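You operate a simulated robot arm through the tools that you are given. There is no shell and no other tool. Be economical: measure what you need, move in short steps, check, and stop when the job is done.

You run a simulated two-armed robot. Do the job below in one go: nothing can be reset, and whatever is moved stays where it is left.

## Task
Open the heater door, turn the heater dial to 60, then shut the door. Put the spares teal jar from the top of the desk on the top of the fresh water locker. Put the white scrub brush on the top of the desk away on the steel grate in the tub. Shut the wall cabinet door. Put the yellow cloth on the top of the desk away on the open part of the tool counter. Push the left laundry door shut. Put the coat shine bottle on top of the brown wipes carton on the middle of the wooden work top. Press the purifier power button to switch it on. Any order will do. Set down upright: teal jar, coat shine bottle.

It is judged by the outcome, as a careful person would: the job done as asked, and still so three seconds after it is handed in. It fails if anything else is knocked over, pushed out of place, dropped, spilled or broken. Flat cloth is picked up by pressing the open fingertips on it (5 to 10 N) and closing them slowly along it; thin cloth reads only 2 to 8 mm in the jaws.

## Robot
Two 7-joint arms with two-finger parallel grippers on one trunk, on a base that drives. Base frame: it is fixed to the floor where the robot stands at the start and does not move with it; the origin is under the middle of the robot, x ahead of it, y to its left, z up. Lengths are in mm, angles in rad, forces in N, time in s.
The left shoulder is at the start at [20, 113, 1272], the right one opposite. With the tool pointing down near the work surface each hand reaches from about 200 to 600 mm from the robot's upright axis, wherever it stands, measured 20 degrees to its own side. Places, roughly: coat shine bottle [-2750, 1000, 1750]; heater dial [500, 400, 900]; heater door [400, 200, 1000]; left laundry door [-700, 2900, 500]; open part of the tool counter [2300, 1900, 800]; purifier power button [1400, 200, 1100]; steel grate in the tub [2500, -700, 800]; teal jar [1500, 2500, 1000]; top of the fresh water locker (17x17 cm) [1740, -1380, 1000]; wall cabinet door [2000, 1800, 1500]; white scrub brush (10x6x6 cm) [1600, 2500, 900]; wipes carton [-1750, -500, 1000]; yellow cloth (7x10x4 cm) [1000, 3300, 900]. Payload 1.57 kg a hand.
The TCP of each hand is the grasp point between the finger pads, 30 mm short of the fingertips. In the tool frame z runs along the fingers and y along their closing line. The gripper opens to 80 mm. The fingers are 17 mm wide and 12 mm thick; the gripper's body (40 by 82 mm) begins 80 mm behind the TCP.
Orientation is that of the tool frame in the base frame, as a unit quaternion [w, x, y, z]. With the fingers straight down and closing along the base's y, the tool's x points along the base's -x, its y along +y and its z along -z.

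## Interface
- The arms move only by the tool jog_arm. It takes "left_targets", "right_targets" or both (then of equal length, played together; a hand with none holds still); each is text: rows parted by semicolons, each of 7 numbers parted by spaces: the shift along the base's x, y, z in mm, then the turn, a rotation vector about the base's x, y, z in rad, then the closure, from 0 (fully open) to 1 (shut). In form: tx ty tz rx ry rz fingers; .... A call has 1 to 20 rows; each row shifts and turns the commanded pose from where the row before left it. A row lasts 0.2 s, in which the tool goes at most 50 mm and 0.15 rad; a call with a longer step from one row to the next is refused whole, and so is a gripper value outside its range. Where a pose cannot be reached the arm comes as near as it can. A force on the tool above 40 N (or 10 N above the force at the start of the call, whichever is more), or a blocked arm, ends the call early, and 0.2 s more pass. The fingers move at their own pace (about 45 mm/s each) and stop on an object; they squeeze with about 37 N. The grip force told is the motor's: it shows also when the fingers shut on nothing. Time passes only in rows, and 0.2 s behind the last, so rows that do not move let the fingers close. It gives the time, the measured TCP pose, the force on the tool (base axes), the opening and the grip force at its end, in the units of the frame above (readings bear some noise), with the torque about the TCP (base axes, N m) and any sound that the robot's microphone picked up.
- Cameras (640 x 400 px; columns grow to the right, rows downward): "scene" is now at [55.2, 54.7, 1365.6]; the picture's right is [0.76, -0.65, 0.00], its down [-0.55, -0.64, -0.54] and it looks along [0.35, 0.41, -0.84] (base axes); focal length 214 px, centre (320, 200). "left" rides on the left gripper at [72, 7, -122] in its tool frame; the picture's right is [-0.09, 1.00, 0.00], its down [-0.84, -0.08, -0.54] and it looks along [-0.54, -0.05, 0.84] (tool axes); focal length 238 px, centre (320, 200). "right" rides on the right gripper at [72, -7, -122] in its tool frame; the picture's right is [0.09, 1.00, 0.00], its down [-0.84, 0.08, -0.54] and it looks along [-0.54, 0.05, 0.84] (tool axes); focal length 238 px, centre (320, 200). There is no depth. A picture from a camera that has moved, and an enlarged one, comes with that camera's place and axes in the base frame and with its lens.
- get_image(camera): a new picture of that camera. No time passes.
- slide_trunk(by): slides the trunk up (or, below 0, down) by that many mm; the arms and the scene camera ride with it, the base frame stays. It gives what a move gives, with no picture.
- base_move(legs): drives the robot by 1 to 6 legs, each [ahead, left, turn to the left] in mm, mm and rad, along the robot's own axes; the way and the turn of a leg run together, so that a leg with both is an arc; at most 1500 mm and 3.142 rad a leg. The arms and the cameras ride along, it lands a little off, and it stops where it bumps. It gives what a move gives.
- pan_tilt(pan, tilt): turns the head with the scene camera to pan (to the left, within 1.396 rad either way) and tilt (down, from -0.506 to 1.204), counted from straight ahead of the robot. It gives what a move gives.
- inspect(camera, box): a new picture of the part [left, top, right, bottom] of that camera's present view, enlarged. No time passes.
- sign_off(): hands the job in; it is judged then, once.

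Go step by step. Nothing tells you exact positions but the pictures and the camera data: compare them with the known pose of the tool, close in by small moves and look again before you grip or let go. The budget is 207 turns and 202 pictures, counting those below and the enlarged ones. Unless the task says otherwise, let go and move clear before handing in, and close with one line.

The tools are called after "Emit:" as name(argument=value, ...) on one line, values as JSON. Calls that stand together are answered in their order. jog_arm: Moves the arms, as the interface text tells. Its arguments: {"type":"object","properties":{"left_targets":{"type":"string"},"right_targets":{"type":"string"}},"required":[]} The other tools are called the same way: slide_trunk (by) slides the trunk up or down; base_move (legs) drives the base; pan_tilt (pan, tilt) turns the head that bears the scene camera; get_image (camera) takes a picture; inspect (camera, box) takes an enlarged picture of a part of a camera's view; sign_off () hands the job in.

At the start:

```text
time: 0.0
left_tool_pos: [269.7, 298.2, 1102.9]
left_tool_rot: [-0.001, 0.0, 1.0, 0.0]
left_ft_force: [0.3, 0.2, 0.4]
left_wrist_torque: [0.01, -0.01, 0.0]
left_width: 80.1
left_finger_force: 0.0
right_tool_pos: [399.1, 17.6, 1154.2]
right_tool_rot: [0.001, 0.0, 1.0, 0.0]
right_ft_force: [-0.4, 0.1, -0.1]
right_wrist_torque: [-0.02, -0.02, -0.01]
right_width: 80.3
right_finger_force: 0.0
trunk travel left (down, up): [-325.0, 245.0]
robot x, y, heading: [-2.7, -1.6, 0.0]
head pan, tilt: [0.864, 1.0]
```

scene: 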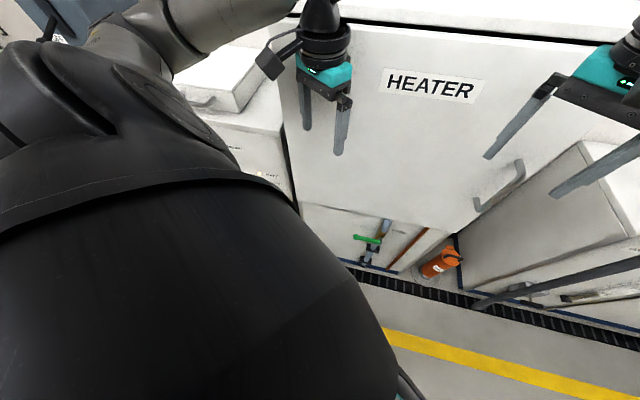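
right: 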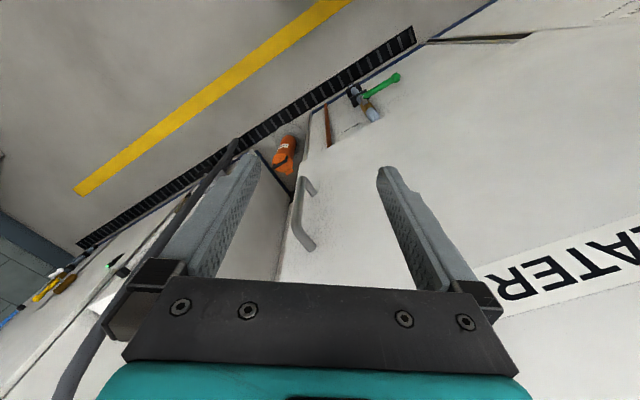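
left: 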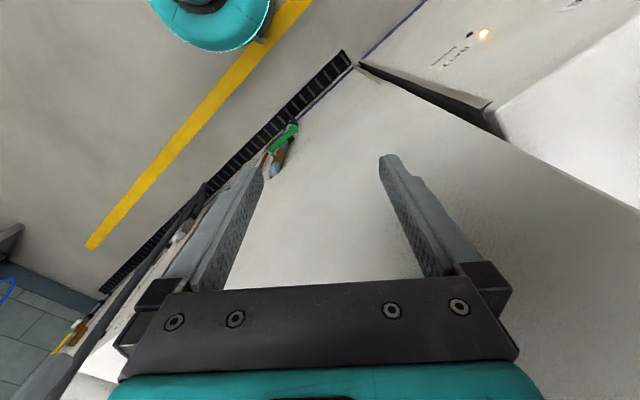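

I see the heater door face ahead-left with its handle on the right side. I'll look at it from a flatter view, and look around for the layout.

Emit:
pan_tilt(pan=0.4, tilt=0.6)

Emit:
get_image(camera="scene")

Emit:
pan_tilt(pan=-0.6, tilt=0.4)

Emit:
get_image(camera="scene")

```text
time: 0.9
left_tool_pos: [268.7, 297.9, 1103.1]
left_tool_rot: [0.0, 0.0, 1.0, 0.0]
left_ft_force: [0.0, 0.4, 0.0]
left_wrist_torque: [0.01, -0.01, -0.01]
left_width: 79.8
left_finger_force: 0.1
right_tool_pos: [399.6, 15.9, 1154.1]
right_tool_rot: [-0.001, 0.0, 1.0, 0.0]
right_ft_force: [0.5, -1.2, 0.6]
right_wrist_torque: [0.0, 0.01, 0.01]
right_width: 80.0
right_finger_force: 0.1
trunk travel left (down, up): [-325.0, 245.0]
robot x, y, heading: [1.1, -1.1, 0.001]
head pan, tilt: [0.4, 0.6]
```

```text
198 pictures are left
camera scene: at [91.4, 36.3, 1397.5], right [0.39, -0.92, 0.0], down [-0.52, -0.22, -0.82], along [0.76, 0.32, -0.57], focal length 214 px, centre (320, 200)
```

scene: 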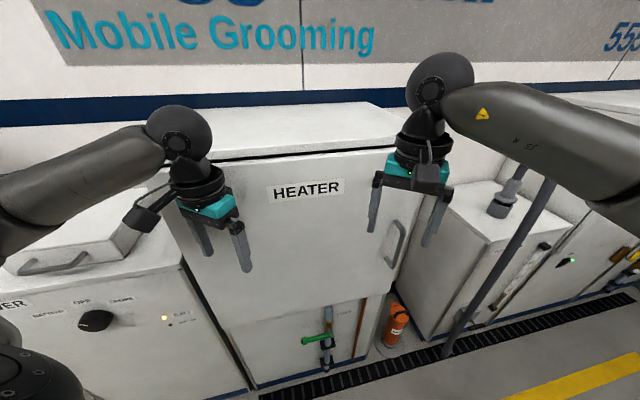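

```text
time: 2.2
left_tool_pos: [268.0, 297.2, 1101.8]
left_tool_rot: [0.001, 0.0, 1.0, -0.001]
left_ft_force: [-0.5, -0.1, 0.4]
left_wrist_torque: [-0.05, 0.0, -0.01]
left_width: 79.9
left_finger_force: 0.1
right_tool_pos: [401.7, 17.3, 1154.6]
right_tool_rot: [0.0, 0.001, 1.0, 0.0]
right_ft_force: [0.2, -0.4, -0.1]
right_wrist_torque: [-0.01, 0.02, 0.01]
right_width: 79.9
right_finger_force: 0.1
trunk travel left (down, up): [-325.0, 245.0]
robot x, y, heading: [5.4, 1.4, -0.0]
head pan, tilt: [-0.6, 0.4]
```

```text
197 pictures are left
camera scene: at [86.5, -50.5, 1415.8], right [-0.56, -0.83, 0.0], down [-0.32, 0.22, -0.92], along [0.76, -0.52, -0.39], focal length 214 px, centre (320, 200)
```

scene: 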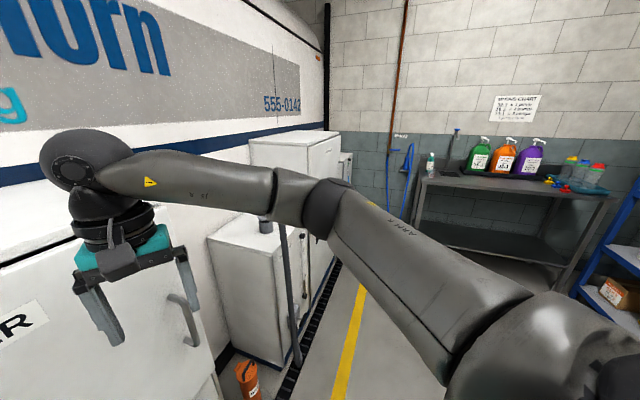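

The van side runs obliquely; the heater handle looks to be near [545, 10, 970] with its hinge on the left. I'll look left and right for the surroundings before moving the base.

Emit:
pan_tilt(pan=1.39, tilt=0.3)

Emit:
get_image(camera="scene")

Emit:
pan_tilt(pan=-1.39, tilt=0.3)

Emit:
get_image(camera="scene")

```text
time: 4.1
left_tool_pos: [269.6, 297.5, 1102.5]
left_tool_rot: [0.0, 0.0, 1.0, -0.001]
left_ft_force: [-0.8, 0.6, 0.1]
left_wrist_torque: [0.02, -0.02, 0.02]
left_width: 80.0
left_finger_force: 0.0
right_tool_pos: [400.4, 16.6, 1153.3]
right_tool_rot: [0.001, 0.0, 1.0, 0.0]
right_ft_force: [-0.5, -0.2, -0.2]
right_wrist_torque: [0.03, 0.02, -0.03]
right_width: 79.9
right_finger_force: 0.2
trunk travel left (down, up): [-325.0, 245.0]
robot x, y, heading: [-0.8, -2.2, 0.001]
head pan, tilt: [1.389, 0.3]
```

```text
196 pictures are left
camera scene: at [26.9, 93.6, 1425.1], right [0.98, -0.18, 0.0], down [-0.05, -0.29, -0.96], along [0.17, 0.94, -0.3], focal length 214 px, centre (320, 200)
```

scene: 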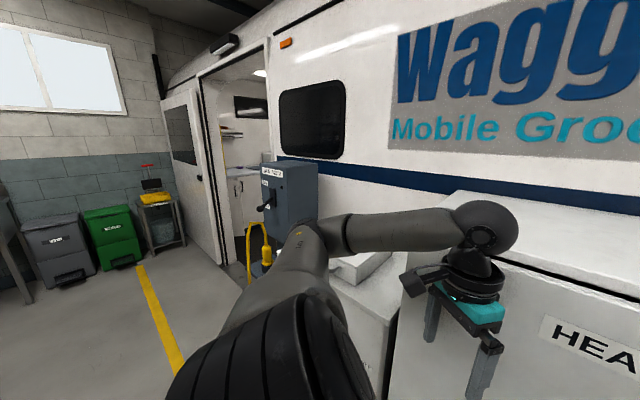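

```text
time: 6.6
left_tool_pos: [268.7, 296.7, 1103.4]
left_tool_rot: [0.0, 0.0, 1.0, 0.0]
left_ft_force: [0.4, 0.1, 0.3]
left_wrist_torque: [0.0, 0.02, 0.0]
left_width: 80.1
left_finger_force: 0.1
right_tool_pos: [400.0, 16.1, 1154.1]
right_tool_rot: [0.001, 0.0, 1.0, 0.001]
right_ft_force: [0.5, -0.7, 0.2]
right_wrist_torque: [-0.06, 0.04, -0.02]
right_width: 79.9
right_finger_force: 0.0
trunk travel left (down, up): [-325.0, 245.0]
robot x, y, heading: [-2.2, -2.5, 0.001]
head pan, tilt: [-1.389, 0.3]
```

```text
195 pictures are left
camera scene: at [26.9, -90.0, 1425.1], right [-0.98, -0.18, 0.0], down [-0.05, 0.29, -0.96], along [0.17, -0.94, -0.3], focal length 214 px, centre (320, 200)
```

scene: 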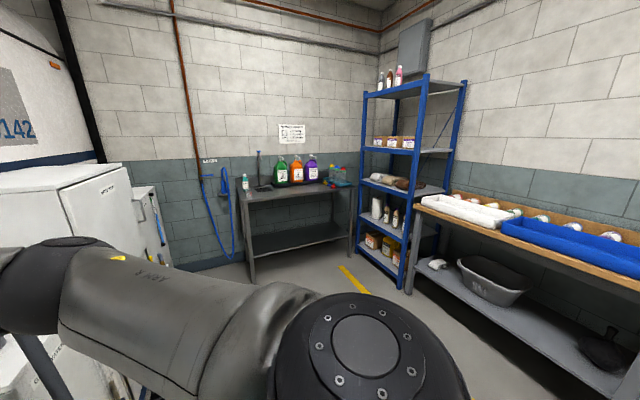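

The van holds a walk-in interior; the door is to the far left. I'll back off from the heater and turn square to it.

Emit:
base_move(legs=[[-350, 0, 0], [0, 0, 0.586]])

Emit:
pan_tilt(pan=0.0, tilt=0.5)

Emit:
get_image(camera="scene")

```text
time: 10.5
left_tool_pos: [-293.5, 397.7, 1103.6]
left_tool_rot: [0.0, -0.289, 0.957, 0.0]
left_ft_force: [0.6, -0.8, 0.2]
left_wrist_torque: [0.03, -0.03, 0.01]
left_width: 80.0
left_finger_force: 0.1
right_tool_pos: [-29.9, 237.5, 1154.1]
right_tool_rot: [0.0, -0.288, 0.958, 0.0]
right_ft_force: [0.8, 1.0, 0.6]
right_wrist_torque: [0.0, 0.01, 0.02]
right_width: 80.2
right_finger_force: 0.2
trunk travel left (down, up): [-325.0, 245.0]
robot x, y, heading: [-350.6, 1.0, 0.584]
head pan, tilt: [-1.389, 0.3]
```

```text
time: 12.0
left_tool_pos: [-294.2, 398.2, 1102.9]
left_tool_rot: [0.0, -0.289, 0.957, 0.0]
left_ft_force: [0.0, 0.0, -0.6]
left_wrist_torque: [-0.02, 0.03, 0.0]
left_width: 80.0
left_finger_force: 0.0
right_tool_pos: [-29.9, 237.4, 1153.8]
right_tool_rot: [0.0, -0.288, 0.958, 0.0]
right_ft_force: [0.1, 0.0, 0.3]
right_wrist_torque: [0.01, 0.01, -0.03]
right_width: 79.9
right_finger_force: 0.0
trunk travel left (down, up): [-325.0, 245.0]
robot x, y, heading: [-352.5, 2.7, 0.584]
head pan, tilt: [0.0, 0.499]
```

```text
194 pictures are left
camera scene: at [-269.4, 58.8, 1406.7], right [0.55, -0.83, 0.0], down [-0.4, -0.26, -0.88], along [0.73, 0.48, -0.48], focal length 214 px, centre (320, 200)
```

scene: 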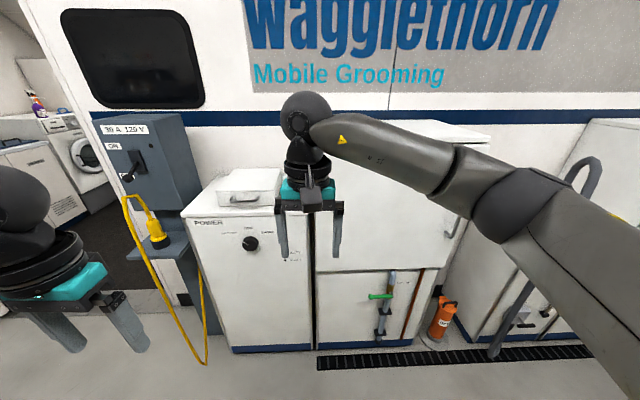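

Facing square now; in the robot frame the handle is about 750 ahead, 487 to the right, z 960. I'll shift right to be in front of the handle and look again.

Emit:
base_move(legs=[[0, -450, 0]])

Emit:
pan_tilt(pan=0.25, tilt=0.5)

Emit:
get_image(camera="scene")

```text
time: 14.7
left_tool_pos: [-46.3, 24.5, 1102.2]
left_tool_rot: [0.0, -0.293, 0.956, 0.0]
left_ft_force: [0.4, 1.0, 0.5]
left_wrist_torque: [0.02, 0.02, -0.01]
left_width: 80.2
left_finger_force: 0.1
right_tool_pos: [218.7, -134.1, 1154.1]
right_tool_rot: [0.0, -0.292, 0.956, 0.0]
right_ft_force: [-0.1, -0.1, 0.2]
right_wrist_torque: [-0.04, 0.0, 0.02]
right_width: 79.8
right_finger_force: 0.0
trunk travel left (down, up): [-325.0, 245.0]
robot x, y, heading: [-105.1, -365.7, 0.59]
head pan, tilt: [0.0, 0.499]
```

```text
time: 15.5
left_tool_pos: [-48.7, 25.3, 1102.0]
left_tool_rot: [0.0, -0.292, 0.956, 0.0]
left_ft_force: [0.8, -1.0, -1.0]
left_wrist_torque: [0.01, 0.01, -0.01]
left_width: 80.2
left_finger_force: 0.1
right_tool_pos: [217.4, -133.2, 1153.2]
right_tool_rot: [0.0, -0.292, 0.956, 0.0]
right_ft_force: [0.9, -1.1, 0.1]
right_wrist_torque: [-0.06, -0.03, 0.04]
right_width: 79.9
right_finger_force: 0.0
trunk travel left (down, up): [-325.0, 245.0]
robot x, y, heading: [-104.0, -371.0, 0.594]
head pan, tilt: [0.25, 0.499]
```

```text
193 pictures are left
camera scene: at [-35.3, -296.6, 1406.7], right [0.75, -0.67, 0.0], down [-0.32, -0.36, -0.88], along [0.58, 0.66, -0.48], focal length 214 px, centre (320, 200)
```

scene: 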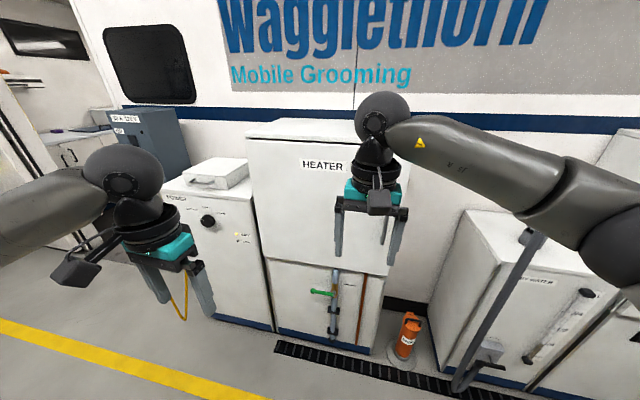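

Handle ≈ F 753, L −45, z 965 in the robot frame; hinge about 510 to its left. I'll turn the right hand to point forward at handle height.

Emit:
jog_arm(right_targets="2.8 -4.1 -17 0.08 -0.1182 0 0; 2.8 -4.1 -17 0.08 -0.1182 0 0; 2.8 -4.1 -17 0.08 -0.1182 0 0; 2.8 -4.1 -17 0.08 -0.1182 0 0; 2.8 -4.1 -17 0.08 -0.1182 0 0; 2.8 -4.1 -17 0.08 -0.1182 0 0; 2.8 -4.1 -17 0.08 -0.1182 0 0; 2.8 -4.1 -17 0.08 -0.1182 0 0; 2.8 -4.1 -17 0.08 -0.1182 0 0; 2.8 -4.1 -17 0.08 -0.1182 0 0; 2.8 -4.1 -17 0.08 -0.1182 0 0; 0 0 0 0 0 0 0")

Emit:
get_image(camera="right")

Emit:
get_image(camera="scene")

```text
time: 18.1
left_tool_pos: [-46.8, 25.4, 1102.4]
left_tool_rot: [0.0, -0.293, 0.956, 0.0]
left_ft_force: [-0.1, -0.2, -1.2]
left_wrist_torque: [0.02, -0.04, 0.02]
left_width: 79.7
left_finger_force: 0.1
right_tool_pos: [218.8, -109.3, 1027.9]
right_tool_rot: [0.674, -0.204, 0.681, 0.203]
right_ft_force: [1.0, -0.3, -0.4]
right_wrist_torque: [-0.01, 0.01, 0.0]
right_width: 80.1
right_finger_force: 0.1
right hand out of reach, approached as far as the arm can: row 9, 10, 11
trunk travel left (down, up): [-325.0, 245.0]
robot x, y, heading: [-105.6, -372.2, 0.594]
head pan, tilt: [0.25, 0.499]
```

```text
192 pictures are left
camera right: at [119.1, -182.9, 957.6], right [-0.55, 0.83, -0.09], down [-0.49, -0.23, 0.84], along [0.68, 0.51, 0.53], focal length 238 px, centre (320, 200)
```

right: 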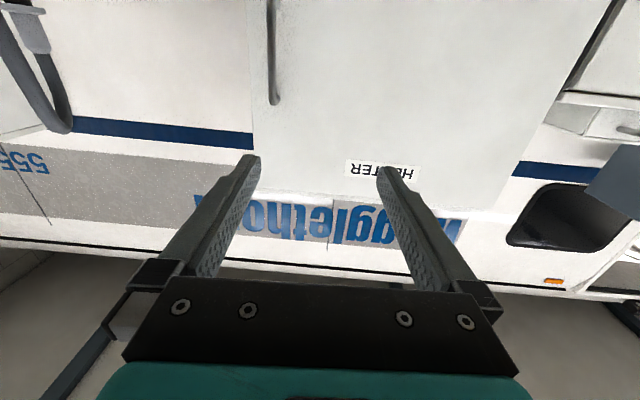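

```text
191 pictures are left
camera scene: at [-35.4, -296.8, 1406.7], right [0.75, -0.67, 0.0], down [-0.32, -0.36, -0.88], along [0.58, 0.66, -0.48], focal length 214 px, centre (320, 200)
```

scene: 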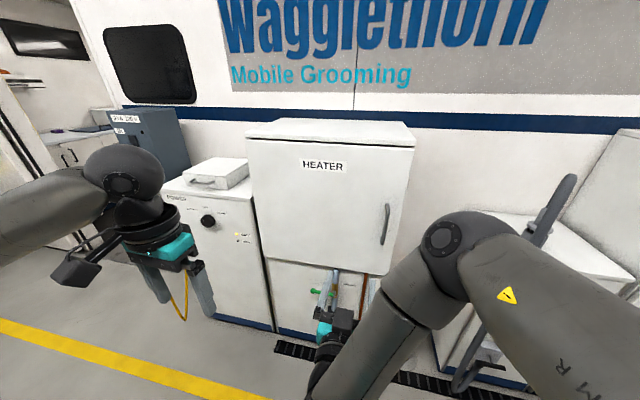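

The arm was at its limit with the hand high; lowering the trunk will let it work at handle height.

Emit:
slide_trunk(by=-130)

Emit:
jog_arm(right_targets="0 0 0 0 0 0 0")

```text
time: 19.7
left_tool_pos: [-46.6, 24.7, 973.1]
left_tool_rot: [-0.001, -0.292, 0.956, 0.0]
left_ft_force: [-0.3, -0.3, 0.0]
left_wrist_torque: [0.02, 0.01, -0.01]
left_width: 79.9
left_finger_force: 0.0
right_tool_pos: [219.3, -109.6, 898.4]
right_tool_rot: [0.673, -0.204, 0.681, 0.203]
right_ft_force: [-0.1, -0.6, 0.3]
right_wrist_torque: [0.01, 0.01, -0.01]
right_width: 80.1
right_finger_force: 0.0
trunk travel left (down, up): [-195.0, 375.0]
robot x, y, heading: [-103.3, -368.9, 0.594]
head pan, tilt: [0.25, 0.499]
```

```text
time: 20.1
left_tool_pos: [-47.2, 25.0, 972.7]
left_tool_rot: [0.001, -0.293, 0.956, 0.001]
left_ft_force: [0.1, 0.4, 0.1]
left_wrist_torque: [0.0, 0.04, 0.0]
left_width: 79.9
left_finger_force: 0.0
right_tool_pos: [217.7, -108.7, 898.0]
right_tool_rot: [0.674, -0.204, 0.681, 0.203]
right_ft_force: [0.2, 1.0, 0.1]
right_wrist_torque: [-0.01, -0.02, 0.03]
right_width: 79.8
right_finger_force: 0.1
trunk travel left (down, up): [-195.0, 375.0]
robot x, y, heading: [-103.3, -372.6, 0.598]
head pan, tilt: [0.25, 0.499]
```

Emit:
jog_arm(right_targets="25.8 -2.4 13.4 0 0 0 0; 25.8 -2.4 13.4 0 0 0 0; 25.8 -2.4 13.4 0 0 0 0; 25.8 -2.4 13.4 0 0 0 0; 25.8 -2.4 13.4 0 0 0 0; 0 0 0 0 0 0 0")

Emit:
base_move(legs=[[120, 0, 0]])

Emit:
get_image(camera="right")

Emit:
get_image(camera="scene")

```text
time: 21.5
left_tool_pos: [-47.6, 24.4, 972.7]
left_tool_rot: [0.0, -0.293, 0.956, 0.0]
left_ft_force: [-0.2, 0.3, 0.4]
left_wrist_torque: [-0.03, -0.04, 0.01]
left_width: 80.1
left_finger_force: 0.0
right_tool_pos: [319.7, -98.5, 990.7]
right_tool_rot: [0.672, -0.204, 0.683, 0.202]
right_ft_force: [-0.2, -0.3, 0.3]
right_wrist_torque: [0.02, -0.01, -0.01]
right_width: 79.9
right_finger_force: 0.0
right hand out of reach, approached as far as the arm can: row 1, 2, 3, 4, 5
trunk travel left (down, up): [-195.0, 375.0]
robot x, y, heading: [-106.7, -374.0, 0.59]
head pan, tilt: [0.25, 0.499]
```

```text
time: 22.7
left_tool_pos: [49.2, 91.8, 973.4]
left_tool_rot: [-0.001, -0.294, 0.956, 0.0]
left_ft_force: [-0.4, 0.0, -0.7]
left_wrist_torque: [-0.01, 0.02, 0.0]
left_width: 79.9
left_finger_force: 0.0
right_tool_pos: [416.9, -30.7, 990.5]
right_tool_rot: [0.671, -0.204, 0.684, 0.202]
right_ft_force: [0.2, 0.1, -0.3]
right_wrist_torque: [-0.01, 0.02, 0.01]
right_width: 80.2
right_finger_force: 0.0
trunk travel left (down, up): [-195.0, 375.0]
robot x, y, heading: [-6.4, -305.1, 0.599]
head pan, tilt: [0.25, 0.499]
```

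```text
190 pictures are left
camera right: at [317.5, -104.3, 919.8], right [-0.55, 0.83, -0.09], down [-0.48, -0.23, 0.85], along [0.68, 0.51, 0.53], focal length 238 px, centre (320, 200)
```

right: 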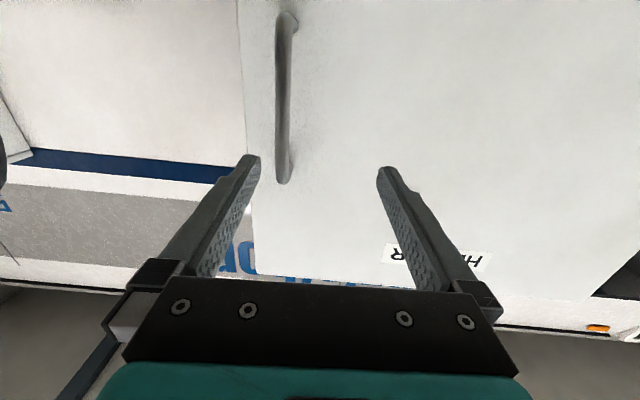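

```text
189 pictures are left
camera scene: at [62.9, -229.6, 1276.6], right [0.75, -0.66, 0.0], down [-0.32, -0.36, -0.88], along [0.58, 0.66, -0.48], focal length 214 px, centre (320, 200)
```

scene: 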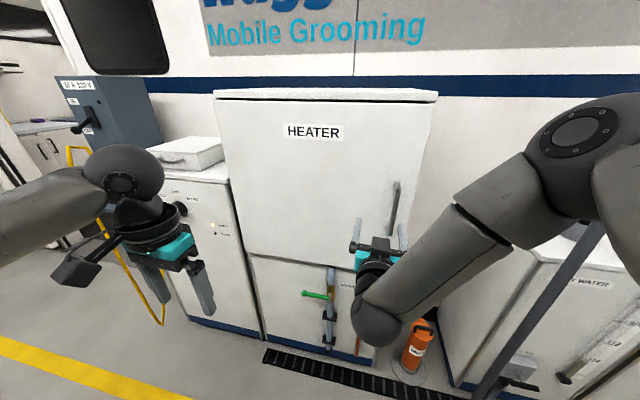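

Handle runs z 896–1055 at about (547, 11). I'll shift the base right 39 and go forward.

Emit:
base_move(legs=[[0, -38, 0], [90, 0, -0.008]])

Emit:
get_image(camera="right")

```text
time: 24.3
left_tool_pos: [149.3, 109.7, 972.5]
left_tool_rot: [-0.001, -0.29, 0.957, 0.001]
left_ft_force: [0.4, 1.1, -0.5]
left_wrist_torque: [0.03, -0.02, 0.02]
left_width: 80.0
left_finger_force: 0.1
right_tool_pos: [516.7, -14.3, 989.1]
right_tool_rot: [0.672, -0.201, 0.684, 0.199]
right_ft_force: [0.5, -0.5, 0.4]
right_wrist_torque: [0.01, -0.06, -0.01]
right_width: 79.8
right_finger_force: 0.0
trunk travel left (down, up): [-195.0, 375.0]
robot x, y, heading: [86.8, -282.8, 0.587]
head pan, tilt: [0.25, 0.499]
```

```text
188 pictures are left
camera right: at [415.1, -88.5, 919.7], right [-0.54, 0.83, -0.09], down [-0.48, -0.22, 0.85], along [0.69, 0.5, 0.53], focal length 238 px, centre (320, 200)
```

right: 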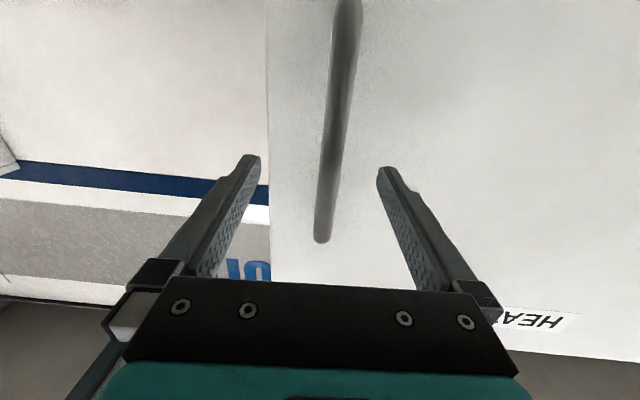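

Emit:
base_move(legs=[[36, 3, 0]])

Emit:
get_image(camera="right")

Emit:
get_image(camera="scene")

```text
time: 25.2
left_tool_pos: [171.4, 126.3, 972.5]
left_tool_rot: [0.0, -0.289, 0.957, -0.001]
left_ft_force: [0.8, -0.5, 0.0]
left_wrist_torque: [-0.03, -0.02, -0.03]
left_width: 80.3
left_finger_force: 0.0
right_tool_pos: [531.4, 1.7, 990.8]
right_tool_rot: [0.673, -0.204, 0.682, 0.204]
right_ft_force: [-2.6, -3.9, 0.8]
right_wrist_torque: [0.11, -0.02, 0.14]
right_width: 78.0
right_finger_force: 0.1
trunk travel left (down, up): [-195.0, 375.0]
robot x, y, heading: [110.8, -269.9, 0.587]
head pan, tilt: [0.25, 0.499]
stopped in leg 1: the force on the tool passed its limit at 68 N (the readings are from after the stop); the commanded pose is now the measured one
```

```text
187 pictures are left
camera right: at [432.0, -72.6, 920.2], right [-0.55, 0.83, -0.09], down [-0.48, -0.23, 0.84], along [0.68, 0.51, 0.53], focal length 238 px, centre (320, 200)
```

right: 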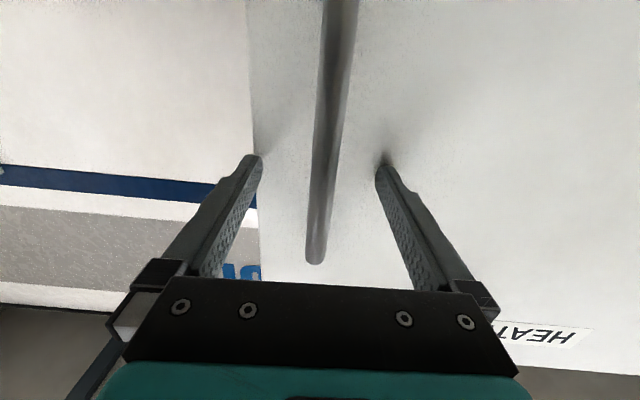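

```text
186 pictures are left
camera scene: at [179.9, -195.5, 1276.7], right [0.74, -0.67, 0.0], down [-0.32, -0.36, -0.88], along [0.59, 0.65, -0.48], focal length 214 px, centre (320, 200)
```

scene: 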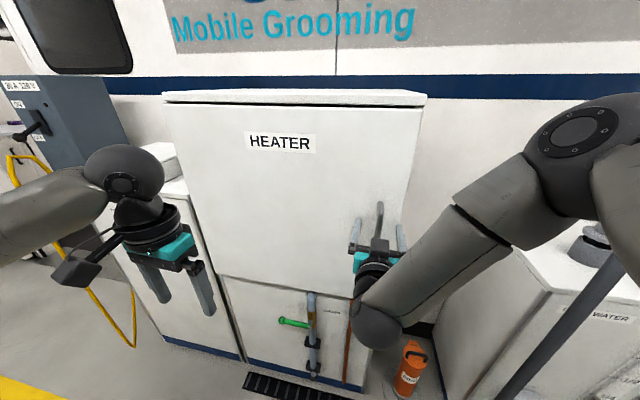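

The tips touch the door with the bar between the fingers. Closing.

Emit:
jog_arm(right_targets="-2.5 -1.7 0 0 0 0 0.3; 0 0 0 0 0 0 0.6; 0 0 0 0 0 0 0.9; 0 0 0 0 0 0 0.9; 0 0 0 0 0 0 0.9; 0 0 0 0 0 0 0.9; 0 0 0 0 0 0 0.9")

Emit:
get_image(camera="right")

```text
time: 26.8
left_tool_pos: [170.4, 127.1, 973.2]
left_tool_rot: [0.0, -0.29, 0.957, 0.0]
left_ft_force: [0.4, 0.1, 0.2]
left_wrist_torque: [-0.02, 0.0, 0.03]
left_width: 80.1
left_finger_force: 0.1
right_tool_pos: [528.3, 0.3, 989.1]
right_tool_rot: [0.671, -0.205, 0.682, 0.204]
right_ft_force: [-2.4, 3.0, 0.9]
right_wrist_torque: [-0.23, -0.09, 0.04]
right_width: 13.8
right_finger_force: 29.9
trunk travel left (down, up): [-195.0, 375.0]
robot x, y, heading: [109.6, -267.4, 0.588]
head pan, tilt: [0.25, 0.499]
```

```text
185 pictures are left
camera right: at [429.5, -73.8, 919.7], right [-0.55, 0.83, -0.09], down [-0.48, -0.23, 0.85], along [0.68, 0.51, 0.53], focal length 238 px, centre (320, 200)
```

right: 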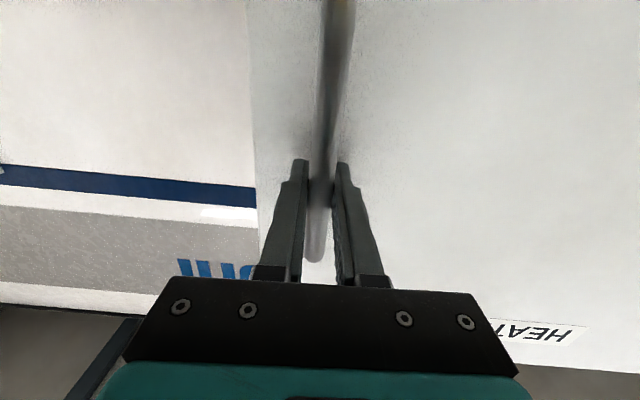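

Gripped the bar (13.8 mm). Now a first 10° of pull along the arc about the hinge (500 mm to the left).

Emit:
jog_arm(right_targets="-15.3 -8.5 0 0 0 -0.035 0.9; -15.5 -8.1 0 0 0 -0.035 0.9; -15.8 -7.4 0 0 0 -0.035 0.9; -16 -6.9 0 0 0 -0.035 0.9; -16.3 -6.3 0 0 0 -0.035 0.9; 0 0 0 0 0 0 0.9")

Emit:
get_image(camera="scene")

```text
time: 28.2
left_tool_pos: [170.4, 126.6, 973.6]
left_tool_rot: [0.001, -0.29, 0.957, -0.001]
left_ft_force: [-0.9, -1.2, 0.4]
left_wrist_torque: [-0.02, 0.01, 0.02]
left_width: 79.8
left_finger_force: 0.0
right_tool_pos: [449.6, -37.5, 990.4]
right_tool_rot: [0.687, -0.143, 0.697, 0.143]
right_ft_force: [0.7, -1.0, -0.7]
right_wrist_torque: [-0.22, -0.23, -0.04]
right_width: 13.6
right_finger_force: 30.2
trunk travel left (down, up): [-195.0, 375.0]
robot x, y, heading: [109.1, -269.4, 0.589]
head pan, tilt: [0.25, 0.499]
```

```text
184 pictures are left
camera scene: at [180.4, -195.0, 1276.7], right [0.74, -0.67, 0.0], down [-0.32, -0.36, -0.88], along [0.59, 0.65, -0.48], focal length 214 px, centre (320, 200)
```

scene: 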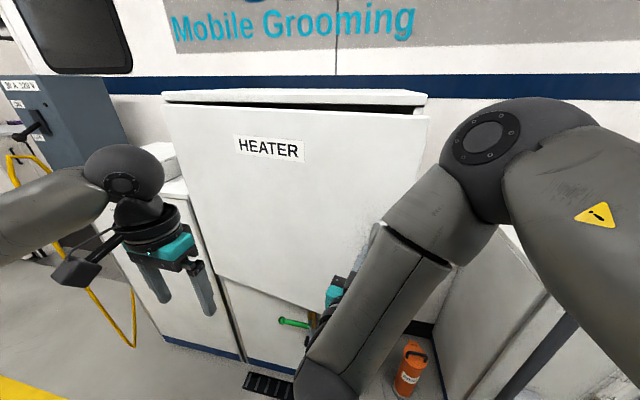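

The door swings freely. I'll continue the pull with the base along the arc.

Emit:
base_move(legs=[[-83, 28, 0], [-77, 42, 0]])

Emit:
get_image(camera="scene")

```text
time: 29.9
left_tool_pos: [1.5, 96.7, 973.4]
left_tool_rot: [0.0, -0.29, 0.957, 0.0]
left_ft_force: [0.6, -0.2, -0.4]
left_wrist_torque: [0.0, 0.01, -0.02]
left_width: 80.0
left_finger_force: 0.1
right_tool_pos: [280.9, -67.5, 991.7]
right_tool_rot: [0.688, -0.143, 0.697, 0.145]
right_ft_force: [-0.4, -10.3, 3.5]
right_wrist_torque: [-0.12, -0.03, -0.04]
right_width: 16.8
right_finger_force: 4.5
trunk travel left (down, up): [-195.0, 375.0]
robot x, y, heading: [-57.3, -299.9, 0.585]
head pan, tilt: [0.25, 0.499]
```

```text
183 pictures are left
camera scene: at [10.6, -225.4, 1276.9], right [0.74, -0.67, 0.0], down [-0.32, -0.35, -0.88], along [0.59, 0.65, -0.48], focal length 214 px, centre (320, 200)
```

scene: 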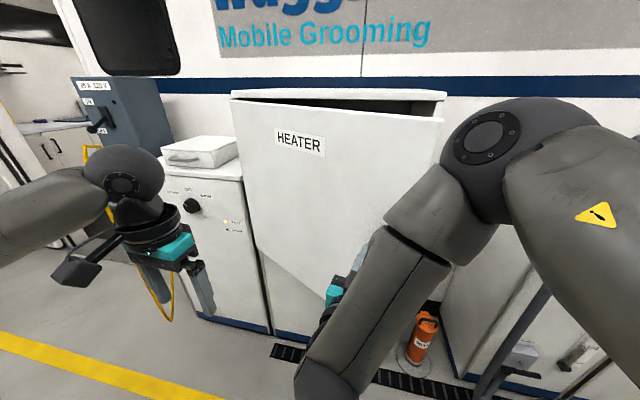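

Emit:
jog_arm(right_targets="0 0 0 0 0 -0.1 0.95; 0 0 0 0 0 -0.1 0.95; 0 0 0 0 0 -0.1 0.95; 0 0 0 0 0 0 0.95")

Emit:
base_move(legs=[[-68, 54, 0], [-58, 65, 0]])

Emit:
get_image(camera="scene")

Emit:
get_image(camera="right")

```text
time: 30.9
left_tool_pos: [1.7, 94.8, 973.1]
left_tool_rot: [0.0, -0.29, 0.957, 0.0]
left_ft_force: [0.0, 0.2, 0.2]
left_wrist_torque: [0.0, -0.03, -0.03]
left_width: 79.7
left_finger_force: 0.0
right_tool_pos: [284.1, -70.0, 991.4]
right_tool_rot: [0.7, -0.036, 0.713, 0.039]
right_ft_force: [0.2, -14.0, -1.6]
right_wrist_torque: [-0.07, -0.17, 0.14]
right_width: 17.0
right_finger_force: 7.9
trunk travel left (down, up): [-195.0, 375.0]
robot x, y, heading: [-57.3, -299.6, 0.59]
head pan, tilt: [0.25, 0.499]
```

```text
time: 32.7
left_tool_pos: [-168.6, 127.1, 973.7]
left_tool_rot: [0.001, -0.289, 0.957, 0.0]
left_ft_force: [-0.1, -0.2, 0.2]
left_wrist_torque: [-0.02, -0.02, 0.01]
left_width: 79.9
left_finger_force: 0.2
right_tool_pos: [112.5, -38.6, 991.1]
right_tool_rot: [0.699, -0.037, 0.713, 0.039]
right_ft_force: [-7.1, -19.7, -6.8]
right_wrist_torque: [0.05, -0.06, -0.04]
right_width: 22.0
right_finger_force: 10.5
trunk travel left (down, up): [-195.0, 375.0]
robot x, y, heading: [-227.2, -269.4, 0.591]
head pan, tilt: [0.25, 0.499]
```

```text
182 pictures are left
camera scene: at [-159.5, -196.3, 1276.9], right [0.74, -0.67, 0.0], down [-0.32, -0.35, -0.88], along [0.59, 0.65, -0.48], focal length 214 px, centre (320, 200)
```

scene: 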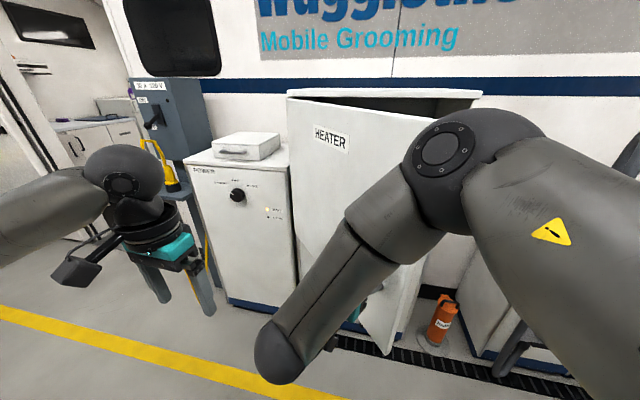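

```text
181 pictures are left
camera right: at [-9.6, -59.6, 921.5], right [-0.11, 0.99, -0.09], down [-0.53, 0.02, 0.85], along [0.84, 0.14, 0.52], focal length 238 px, centre (320, 200)
```

right: 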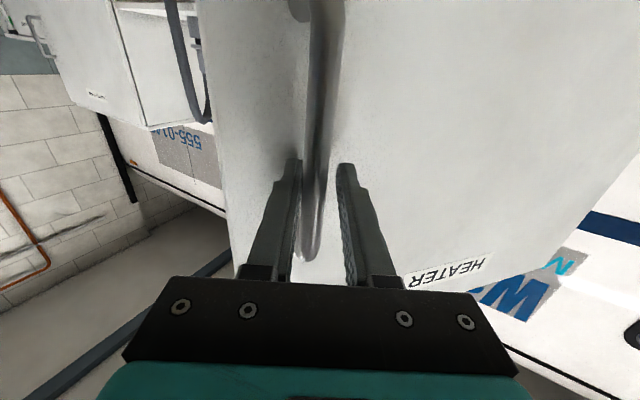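

Door is at about 50°. I'll release the handle here and then push it further from the inside.

Emit:
jog_arm(right_targets="0 0 0 0 0 0 0.5; 0 0 0 0 0 0 0; 0 0 0 0 0 0 0; 0 0 0 0 0 0 0; 0 0 0 0 0 0 0")

Emit:
base_move(legs=[[-110, 55, 0]])

Emit:
get_image(camera="scene")

Emit:
get_image(camera="right")

```text
time: 33.9
left_tool_pos: [-168.7, 127.2, 972.8]
left_tool_rot: [-0.001, -0.289, 0.957, -0.001]
left_ft_force: [-0.2, 0.0, -0.8]
left_wrist_torque: [0.0, -0.02, 0.0]
left_width: 80.0
left_finger_force: 0.0
right_tool_pos: [113.2, -37.8, 989.6]
right_tool_rot: [0.699, -0.037, 0.713, 0.038]
right_ft_force: [0.5, 1.3, -0.4]
right_wrist_torque: [-0.02, 0.0, 0.01]
right_width: 80.1
right_finger_force: 0.0
trunk travel left (down, up): [-195.0, 375.0]
robot x, y, heading: [-227.7, -270.1, 0.585]
head pan, tilt: [0.25, 0.499]
```

```text
time: 35.2
left_tool_pos: [-288.9, 114.2, 972.8]
left_tool_rot: [0.0, -0.291, 0.957, -0.001]
left_ft_force: [-0.3, -0.2, -0.1]
left_wrist_torque: [-0.03, -0.06, -0.02]
left_width: 79.9
left_finger_force: 0.0
right_tool_pos: [-7.1, -51.1, 991.8]
right_tool_rot: [0.699, -0.038, 0.713, 0.039]
right_ft_force: [-0.6, 0.5, -1.0]
right_wrist_torque: [0.02, 0.03, 0.02]
right_width: 80.3
right_finger_force: 0.1
trunk travel left (down, up): [-195.0, 375.0]
robot x, y, heading: [-347.6, -281.5, 0.592]
head pan, tilt: [0.25, 0.499]
```

```text
180 pictures are left
camera scene: at [-278.9, -208.5, 1276.8], right [0.74, -0.67, 0.0], down [-0.32, -0.36, -0.88], along [0.59, 0.65, -0.48], focal length 214 px, centre (320, 200)
```

scene: 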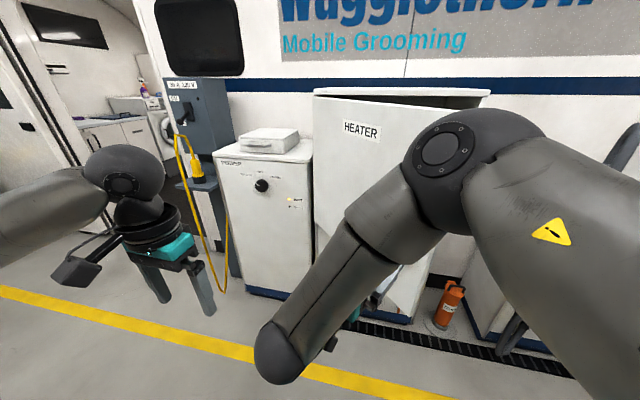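

```text
179 pictures are left
camera right: at [-129.5, -72.1, 921.1], right [-0.11, 0.99, -0.09], down [-0.53, 0.02, 0.85], along [0.84, 0.14, 0.52], focal length 238 px, centre (320, 200)
```

right: 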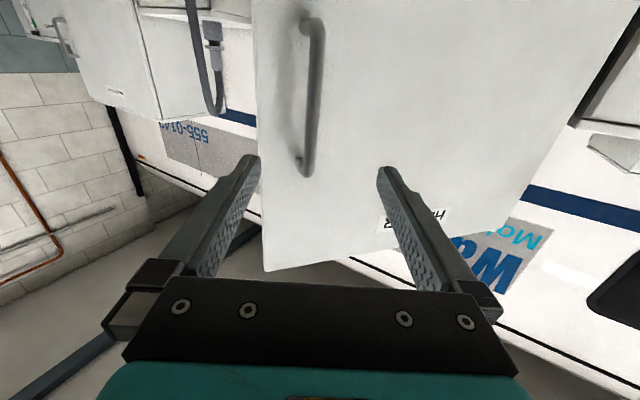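

Door about 50° open. I'll move right around its edge, straighten and close the right hand, and extend it.

Emit:
base_move(legs=[[0, -380, 0]])

Emit:
jog_arm(right_targets="14 9 0 0 0 0.1 0.5; 14 9 0 0 0 0.1 1; 14 9 0 0 0 0.1 1; 14 9 0 0 0 0.1 1; 14 9 0 0 0 0.08 1; 14 9 0 0 0 0 1; 0 0 0 0 0 0 1")

Emit:
get_image(camera="scene")

```text
time: 37.6
left_tool_pos: [-75.9, -205.7, 972.6]
left_tool_rot: [-0.001, -0.291, 0.957, 0.0]
left_ft_force: [0.1, -0.3, 0.3]
left_wrist_torque: [-0.02, 0.01, 0.0]
left_width: 79.8
left_finger_force: 0.0
right_tool_pos: [206.8, -370.1, 990.1]
right_tool_rot: [0.699, -0.037, 0.713, 0.038]
right_ft_force: [0.2, 0.0, -0.1]
right_wrist_torque: [-0.01, 0.03, 0.04]
right_width: 80.3
right_finger_force: 0.0
trunk travel left (down, up): [-195.0, 375.0]
robot x, y, heading: [-135.3, -600.0, 0.594]
head pan, tilt: [0.25, 0.499]
```

```text
time: 39.2
left_tool_pos: [-76.1, -205.1, 972.2]
left_tool_rot: [-0.001, -0.291, 0.957, -0.001]
left_ft_force: [0.3, -0.7, -0.4]
left_wrist_torque: [0.0, 0.0, -0.05]
left_width: 80.1
left_finger_force: 0.2
right_tool_pos: [289.1, -315.2, 989.0]
right_tool_rot: [0.671, -0.206, 0.683, 0.204]
right_ft_force: [-0.4, 0.2, 0.5]
right_wrist_torque: [0.0, 0.03, -0.01]
right_width: 0.0
right_finger_force: 21.5
trunk travel left (down, up): [-195.0, 375.0]
robot x, y, heading: [-133.0, -603.6, 0.588]
head pan, tilt: [0.25, 0.499]
```

```text
178 pictures are left
camera scene: at [-66.0, -526.2, 1276.7], right [0.74, -0.67, 0.0], down [-0.32, -0.36, -0.88], along [0.59, 0.65, -0.48], focal length 214 px, centre (320, 200)
```

scene: 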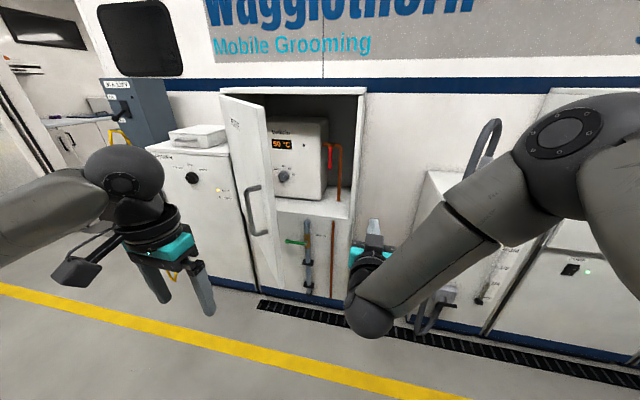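

The heater inside shows a display (50 °C) and a dial. Let me zoom.

Emit:
inspect(camera="scene", box=[210, 80, 370, 180])

Emit:
inspect(camera="scene", box=[260, 115, 340, 205])

```text
4.00 times, centred on (290, 130) of scene
camera zoom: at [-66.0, -526.2, 1276.7], right [0.74, -0.67, 0.0], down [-0.32, -0.36, -0.88], along [0.59, 0.65, -0.48], focal length 858 px, centre (440, 480)
```

zoom: 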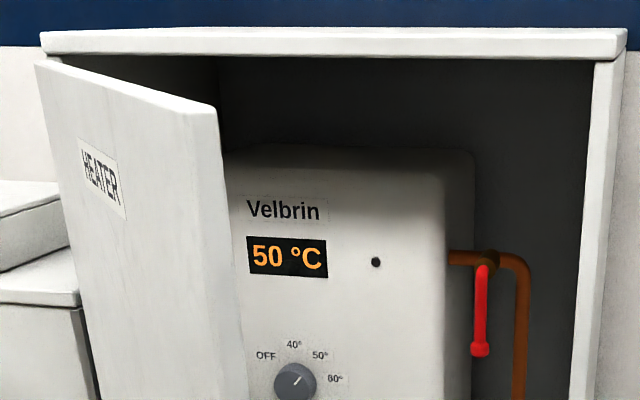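

```text
4.44 times, centred on (300, 160) of scene
camera zoom: at [-66.0, -526.2, 1276.7], right [0.74, -0.67, 0.0], down [-0.32, -0.36, -0.88], along [0.59, 0.65, -0.48], focal length 953 px, centre (409, 378)
```

zoom: 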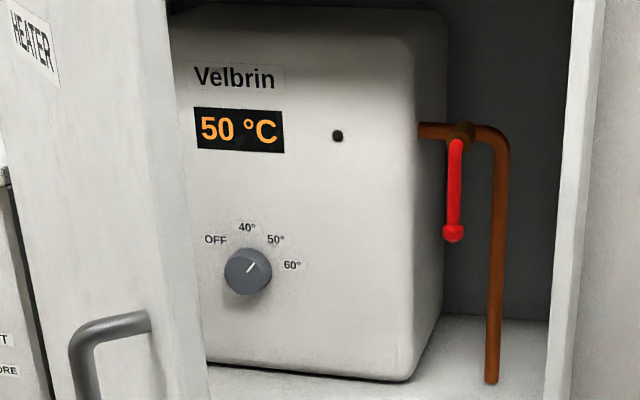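

Dial goes OFF/40/50/60 clockwise, now on 50; it needs about 40° clockwise. First push the door wider open from inside.

Emit:
base_move(legs=[[40, 0, 0], [0, 300, 0], [0, 150, 0]])

Emit:
get_image(camera="scene")

```text
time: 41.6
left_tool_pos: [-195.9, 43.7, 972.8]
left_tool_rot: [-0.001, -0.292, 0.956, -0.001]
left_ft_force: [-0.4, -1.2, -0.6]
left_wrist_torque: [0.02, 0.0, 0.01]
left_width: 80.2
left_finger_force: 0.1
right_tool_pos: [169.8, -67.4, 986.9]
right_tool_rot: [0.669, -0.208, 0.684, 0.204]
right_ft_force: [-1.3, -5.4, 2.8]
right_wrist_torque: [-0.06, 0.16, 0.37]
right_width: 0.0
right_finger_force: 21.0
trunk travel left (down, up): [-195.0, 375.0]
robot x, y, heading: [-248.9, -354.1, 0.593]
head pan, tilt: [0.25, 0.499]
stopped in leg 2: the robot was blocked; the commanded pose is now the measured one
```

```text
175 pictures are left
camera scene: at [-183.9, -278.3, 1276.8], right [0.75, -0.66, 0.0], down [-0.32, -0.36, -0.88], along [0.58, 0.66, -0.48], focal length 214 px, centre (320, 200)
```

scene: 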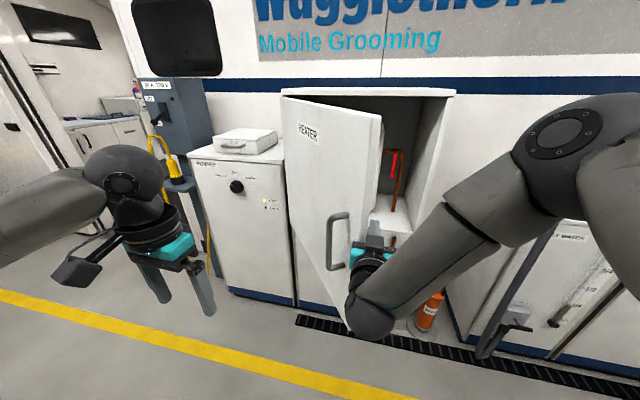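

The gripper met the door's edge. I'll back away to the right, turn the robot left so the arm comes into the gap obliquely, then push.

Emit:
base_move(legs=[[0, -350, 0], [0, 0, 0.6], [165, -113, 0]])

Emit:
pan_tilt(pan=-0.1, tilt=0.5)

Emit:
get_image(camera="scene")

```text
time: 46.7
left_tool_pos: [-73.5, -168.7, 972.8]
left_tool_rot: [0.0, -0.566, 0.824, -0.001]
left_ft_force: [1.2, -0.3, -0.1]
left_wrist_torque: [-0.02, -0.01, -0.01]
left_width: 80.1
left_finger_force: 0.0
right_tool_pos: [289.7, -49.8, 987.0]
right_tool_rot: [0.576, -0.404, 0.591, 0.394]
right_ft_force: [0.3, 0.8, -1.0]
right_wrist_torque: [0.02, 0.0, -0.02]
right_width: 0.2
right_finger_force: 20.8
trunk travel left (down, up): [-195.0, 375.0]
robot x, y, heading: [108.3, -526.1, 1.203]
head pan, tilt: [0.25, 0.499]
```

```text
time: 47.5
left_tool_pos: [-74.0, -169.4, 972.5]
left_tool_rot: [0.0, -0.566, 0.824, -0.001]
left_ft_force: [0.1, 0.2, -0.5]
left_wrist_torque: [0.01, -0.03, 0.01]
left_width: 80.0
left_finger_force: 0.0
right_tool_pos: [288.8, -50.0, 987.5]
right_tool_rot: [0.576, -0.405, 0.591, 0.394]
right_ft_force: [-0.6, 0.8, -0.6]
right_wrist_torque: [0.0, -0.01, -0.01]
right_width: 0.0
right_finger_force: 22.0
trunk travel left (down, up): [-195.0, 375.0]
robot x, y, heading: [104.9, -529.1, 1.206]
head pan, tilt: [-0.099, 0.499]
```

```text
174 pictures are left
camera scene: at [151.6, -434.6, 1276.7], right [0.89, -0.45, 0.0], down [-0.21, -0.43, -0.88], along [0.39, 0.78, -0.48], focal length 214 px, centre (320, 200)
```

scene: 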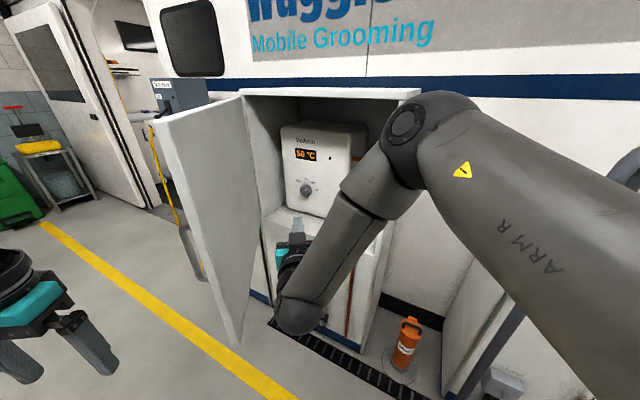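

The hand is inside the gap. Now push the door left.

Emit:
base_move(legs=[[116, 163, 0], [105, 147, 0]])

Emit:
get_image(camera="scene")

```text
time: 50.2
left_tool_pos: [-280.3, 149.0, 973.3]
left_tool_rot: [-0.001, -0.566, 0.824, -0.001]
left_ft_force: [-0.2, 1.0, -0.7]
left_wrist_torque: [-0.01, -0.02, 0.04]
left_width: 79.9
left_finger_force: 0.0
right_tool_pos: [82.1, 267.9, 986.9]
right_tool_rot: [0.577, -0.404, 0.59, 0.394]
right_ft_force: [-0.1, 0.0, 0.9]
right_wrist_torque: [-0.01, -0.03, -0.03]
right_width: 0.0
right_finger_force: 21.5
trunk travel left (down, up): [-195.0, 375.0]
robot x, y, heading: [-100.1, -205.0, 1.201]
head pan, tilt: [-0.099, 0.499]
```

```text
173 pictures are left
camera scene: at [-54.7, -116.4, 1276.7], right [0.89, -0.45, 0.0], down [-0.22, -0.43, -0.88], along [0.4, 0.78, -0.48], focal length 214 px, centre (320, 200)
```

scene: 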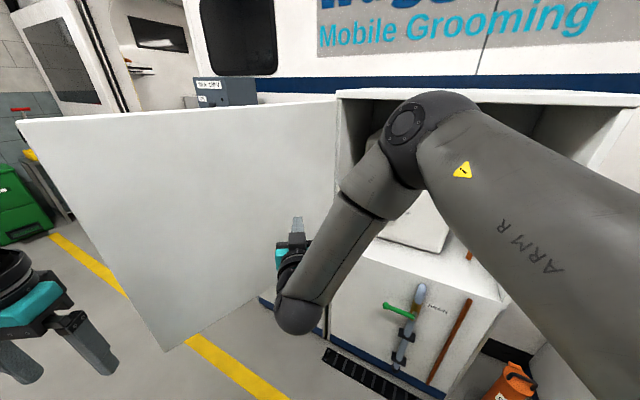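

Door is near 90°. I'll try to swing it further to make room for working at the dial.

Emit:
base_move(legs=[[52, 74, 0], [52, 74, 0]])

Emit:
get_image(camera="scene")

```text
time: 51.4
left_tool_pos: [-327.2, 221.5, 973.1]
left_tool_rot: [0.0, -0.564, 0.825, -0.002]
left_ft_force: [-0.1, 0.4, -0.4]
left_wrist_torque: [0.03, 0.01, -0.03]
left_width: 80.1
left_finger_force: 0.0
right_tool_pos: [38.9, 336.3, 987.2]
right_tool_rot: [0.58, -0.401, 0.592, 0.39]
right_ft_force: [0.2, 0.1, 0.9]
right_wrist_torque: [-0.02, -0.05, 0.0]
right_width: 0.2
right_finger_force: 21.1
trunk travel left (down, up): [-195.0, 375.0]
robot x, y, heading: [-147.3, -141.1, 1.201]
head pan, tilt: [-0.099, 0.499]
stopped in leg 1: the force on the tool passed its limit at 54 N (the readings are from after the stop); the commanded pose is now the measured one
```

```text
172 pictures are left
camera scene: at [-102.9, -45.1, 1276.7], right [0.89, -0.45, 0.0], down [-0.22, -0.43, -0.88], along [0.4, 0.78, -0.48], focal length 214 px, centre (320, 200)
```

scene: 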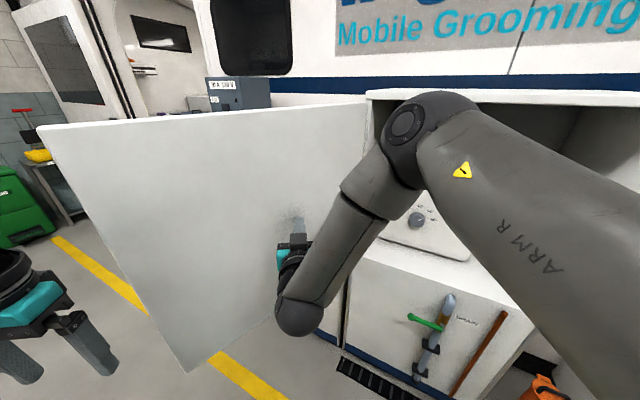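

Door stop reached at ~100°. Triangulated dial ≈ (493, 370, 848). I'll back off to the right, lower the trunk to dial height, tuck the left hand inward, and yaw the right hand to point straight in.

Emit:
base_move(legs=[[-75, -106, 0], [0, 0, -0.115]])

Emit:
slide_trunk(by=-139)

Emit:
jog_arm(left_targets="17.7 -9.3 0 0 0 0 0; 17.7 -9.3 0 0 0 0 0; 17.7 -9.3 0 0 0 0 0; 17.7 -9.3 0 0 0 0 0; 17.7 -9.3 0 0 0 0 0; 17.7 -9.3 0 0 0 0 0", right_targets="0 0 0 0 0 -0.1 0; 0 0 0 0 0 -0.1 0; 0 0 0 0 0 -0.1 0; 0 0 0 0 0 -0.1 0; 0 0 0 0 0 -0.1 0; 0 0 0 0 0 0 0")

Emit:
get_image(camera="scene")

```text
time: 53.3
left_tool_pos: [-212.8, 129.0, 972.4]
left_tool_rot: [-0.001, -0.516, 0.856, -0.001]
left_ft_force: [0.4, 0.8, 0.0]
left_wrist_torque: [0.02, -0.03, -0.02]
left_width: 79.9
left_finger_force: 0.0
right_tool_pos: [164.3, 202.3, 986.5]
right_tool_rot: [0.602, -0.366, 0.615, 0.356]
right_ft_force: [0.3, -0.9, -0.2]
right_wrist_torque: [0.02, 0.0, -0.01]
right_width: 0.0
right_finger_force: 21.3
trunk travel left (down, up): [-195.0, 375.0]
robot x, y, heading: [-75.1, -246.9, 1.083]
head pan, tilt: [-0.099, 0.499]
```

```text
time: 54.9
left_tool_pos: [-211.5, 128.7, 834.0]
left_tool_rot: [0.0, -0.517, 0.856, -0.001]
left_ft_force: [-0.4, -0.4, 0.5]
left_wrist_torque: [0.0, 0.01, -0.04]
left_width: 79.8
left_finger_force: 0.0
right_tool_pos: [164.2, 201.7, 848.7]
right_tool_rot: [0.602, -0.366, 0.615, 0.355]
right_ft_force: [-0.2, -0.3, -0.2]
right_wrist_torque: [0.0, 0.01, 0.03]
right_width: 0.2
right_finger_force: 21.8
trunk travel left (down, up): [-56.0, 514.0]
robot x, y, heading: [-77.3, -245.1, 1.085]
head pan, tilt: [-0.099, 0.499]
```

```text
time: 56.3
left_tool_pos: [-104.7, 74.9, 832.7]
left_tool_rot: [0.0, -0.517, 0.856, -0.002]
left_ft_force: [-0.3, 0.4, -0.4]
left_wrist_torque: [-0.02, -0.04, 0.02]
left_width: 80.1
left_finger_force: 0.1
right_tool_pos: [164.6, 201.7, 846.7]
right_tool_rot: [0.671, -0.201, 0.687, 0.193]
right_ft_force: [0.3, 0.0, 0.4]
right_wrist_torque: [-0.01, -0.01, 0.02]
right_width: 80.1
right_finger_force: 0.0
trunk travel left (down, up): [-56.0, 514.0]
robot x, y, heading: [-77.1, -245.4, 1.085]
head pan, tilt: [-0.099, 0.499]
```

```text
171 pictures are left
camera scene: at [-20.4, -160.7, 1137.7], right [0.83, -0.55, 0.0], down [-0.26, -0.4, -0.88], along [0.49, 0.73, -0.48], focal length 214 px, centre (320, 200)
```

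scene: 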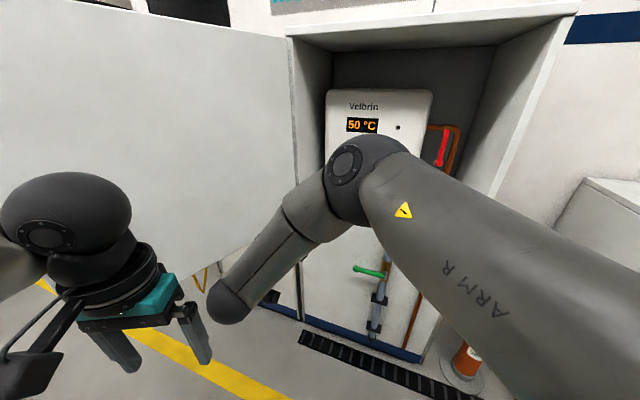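

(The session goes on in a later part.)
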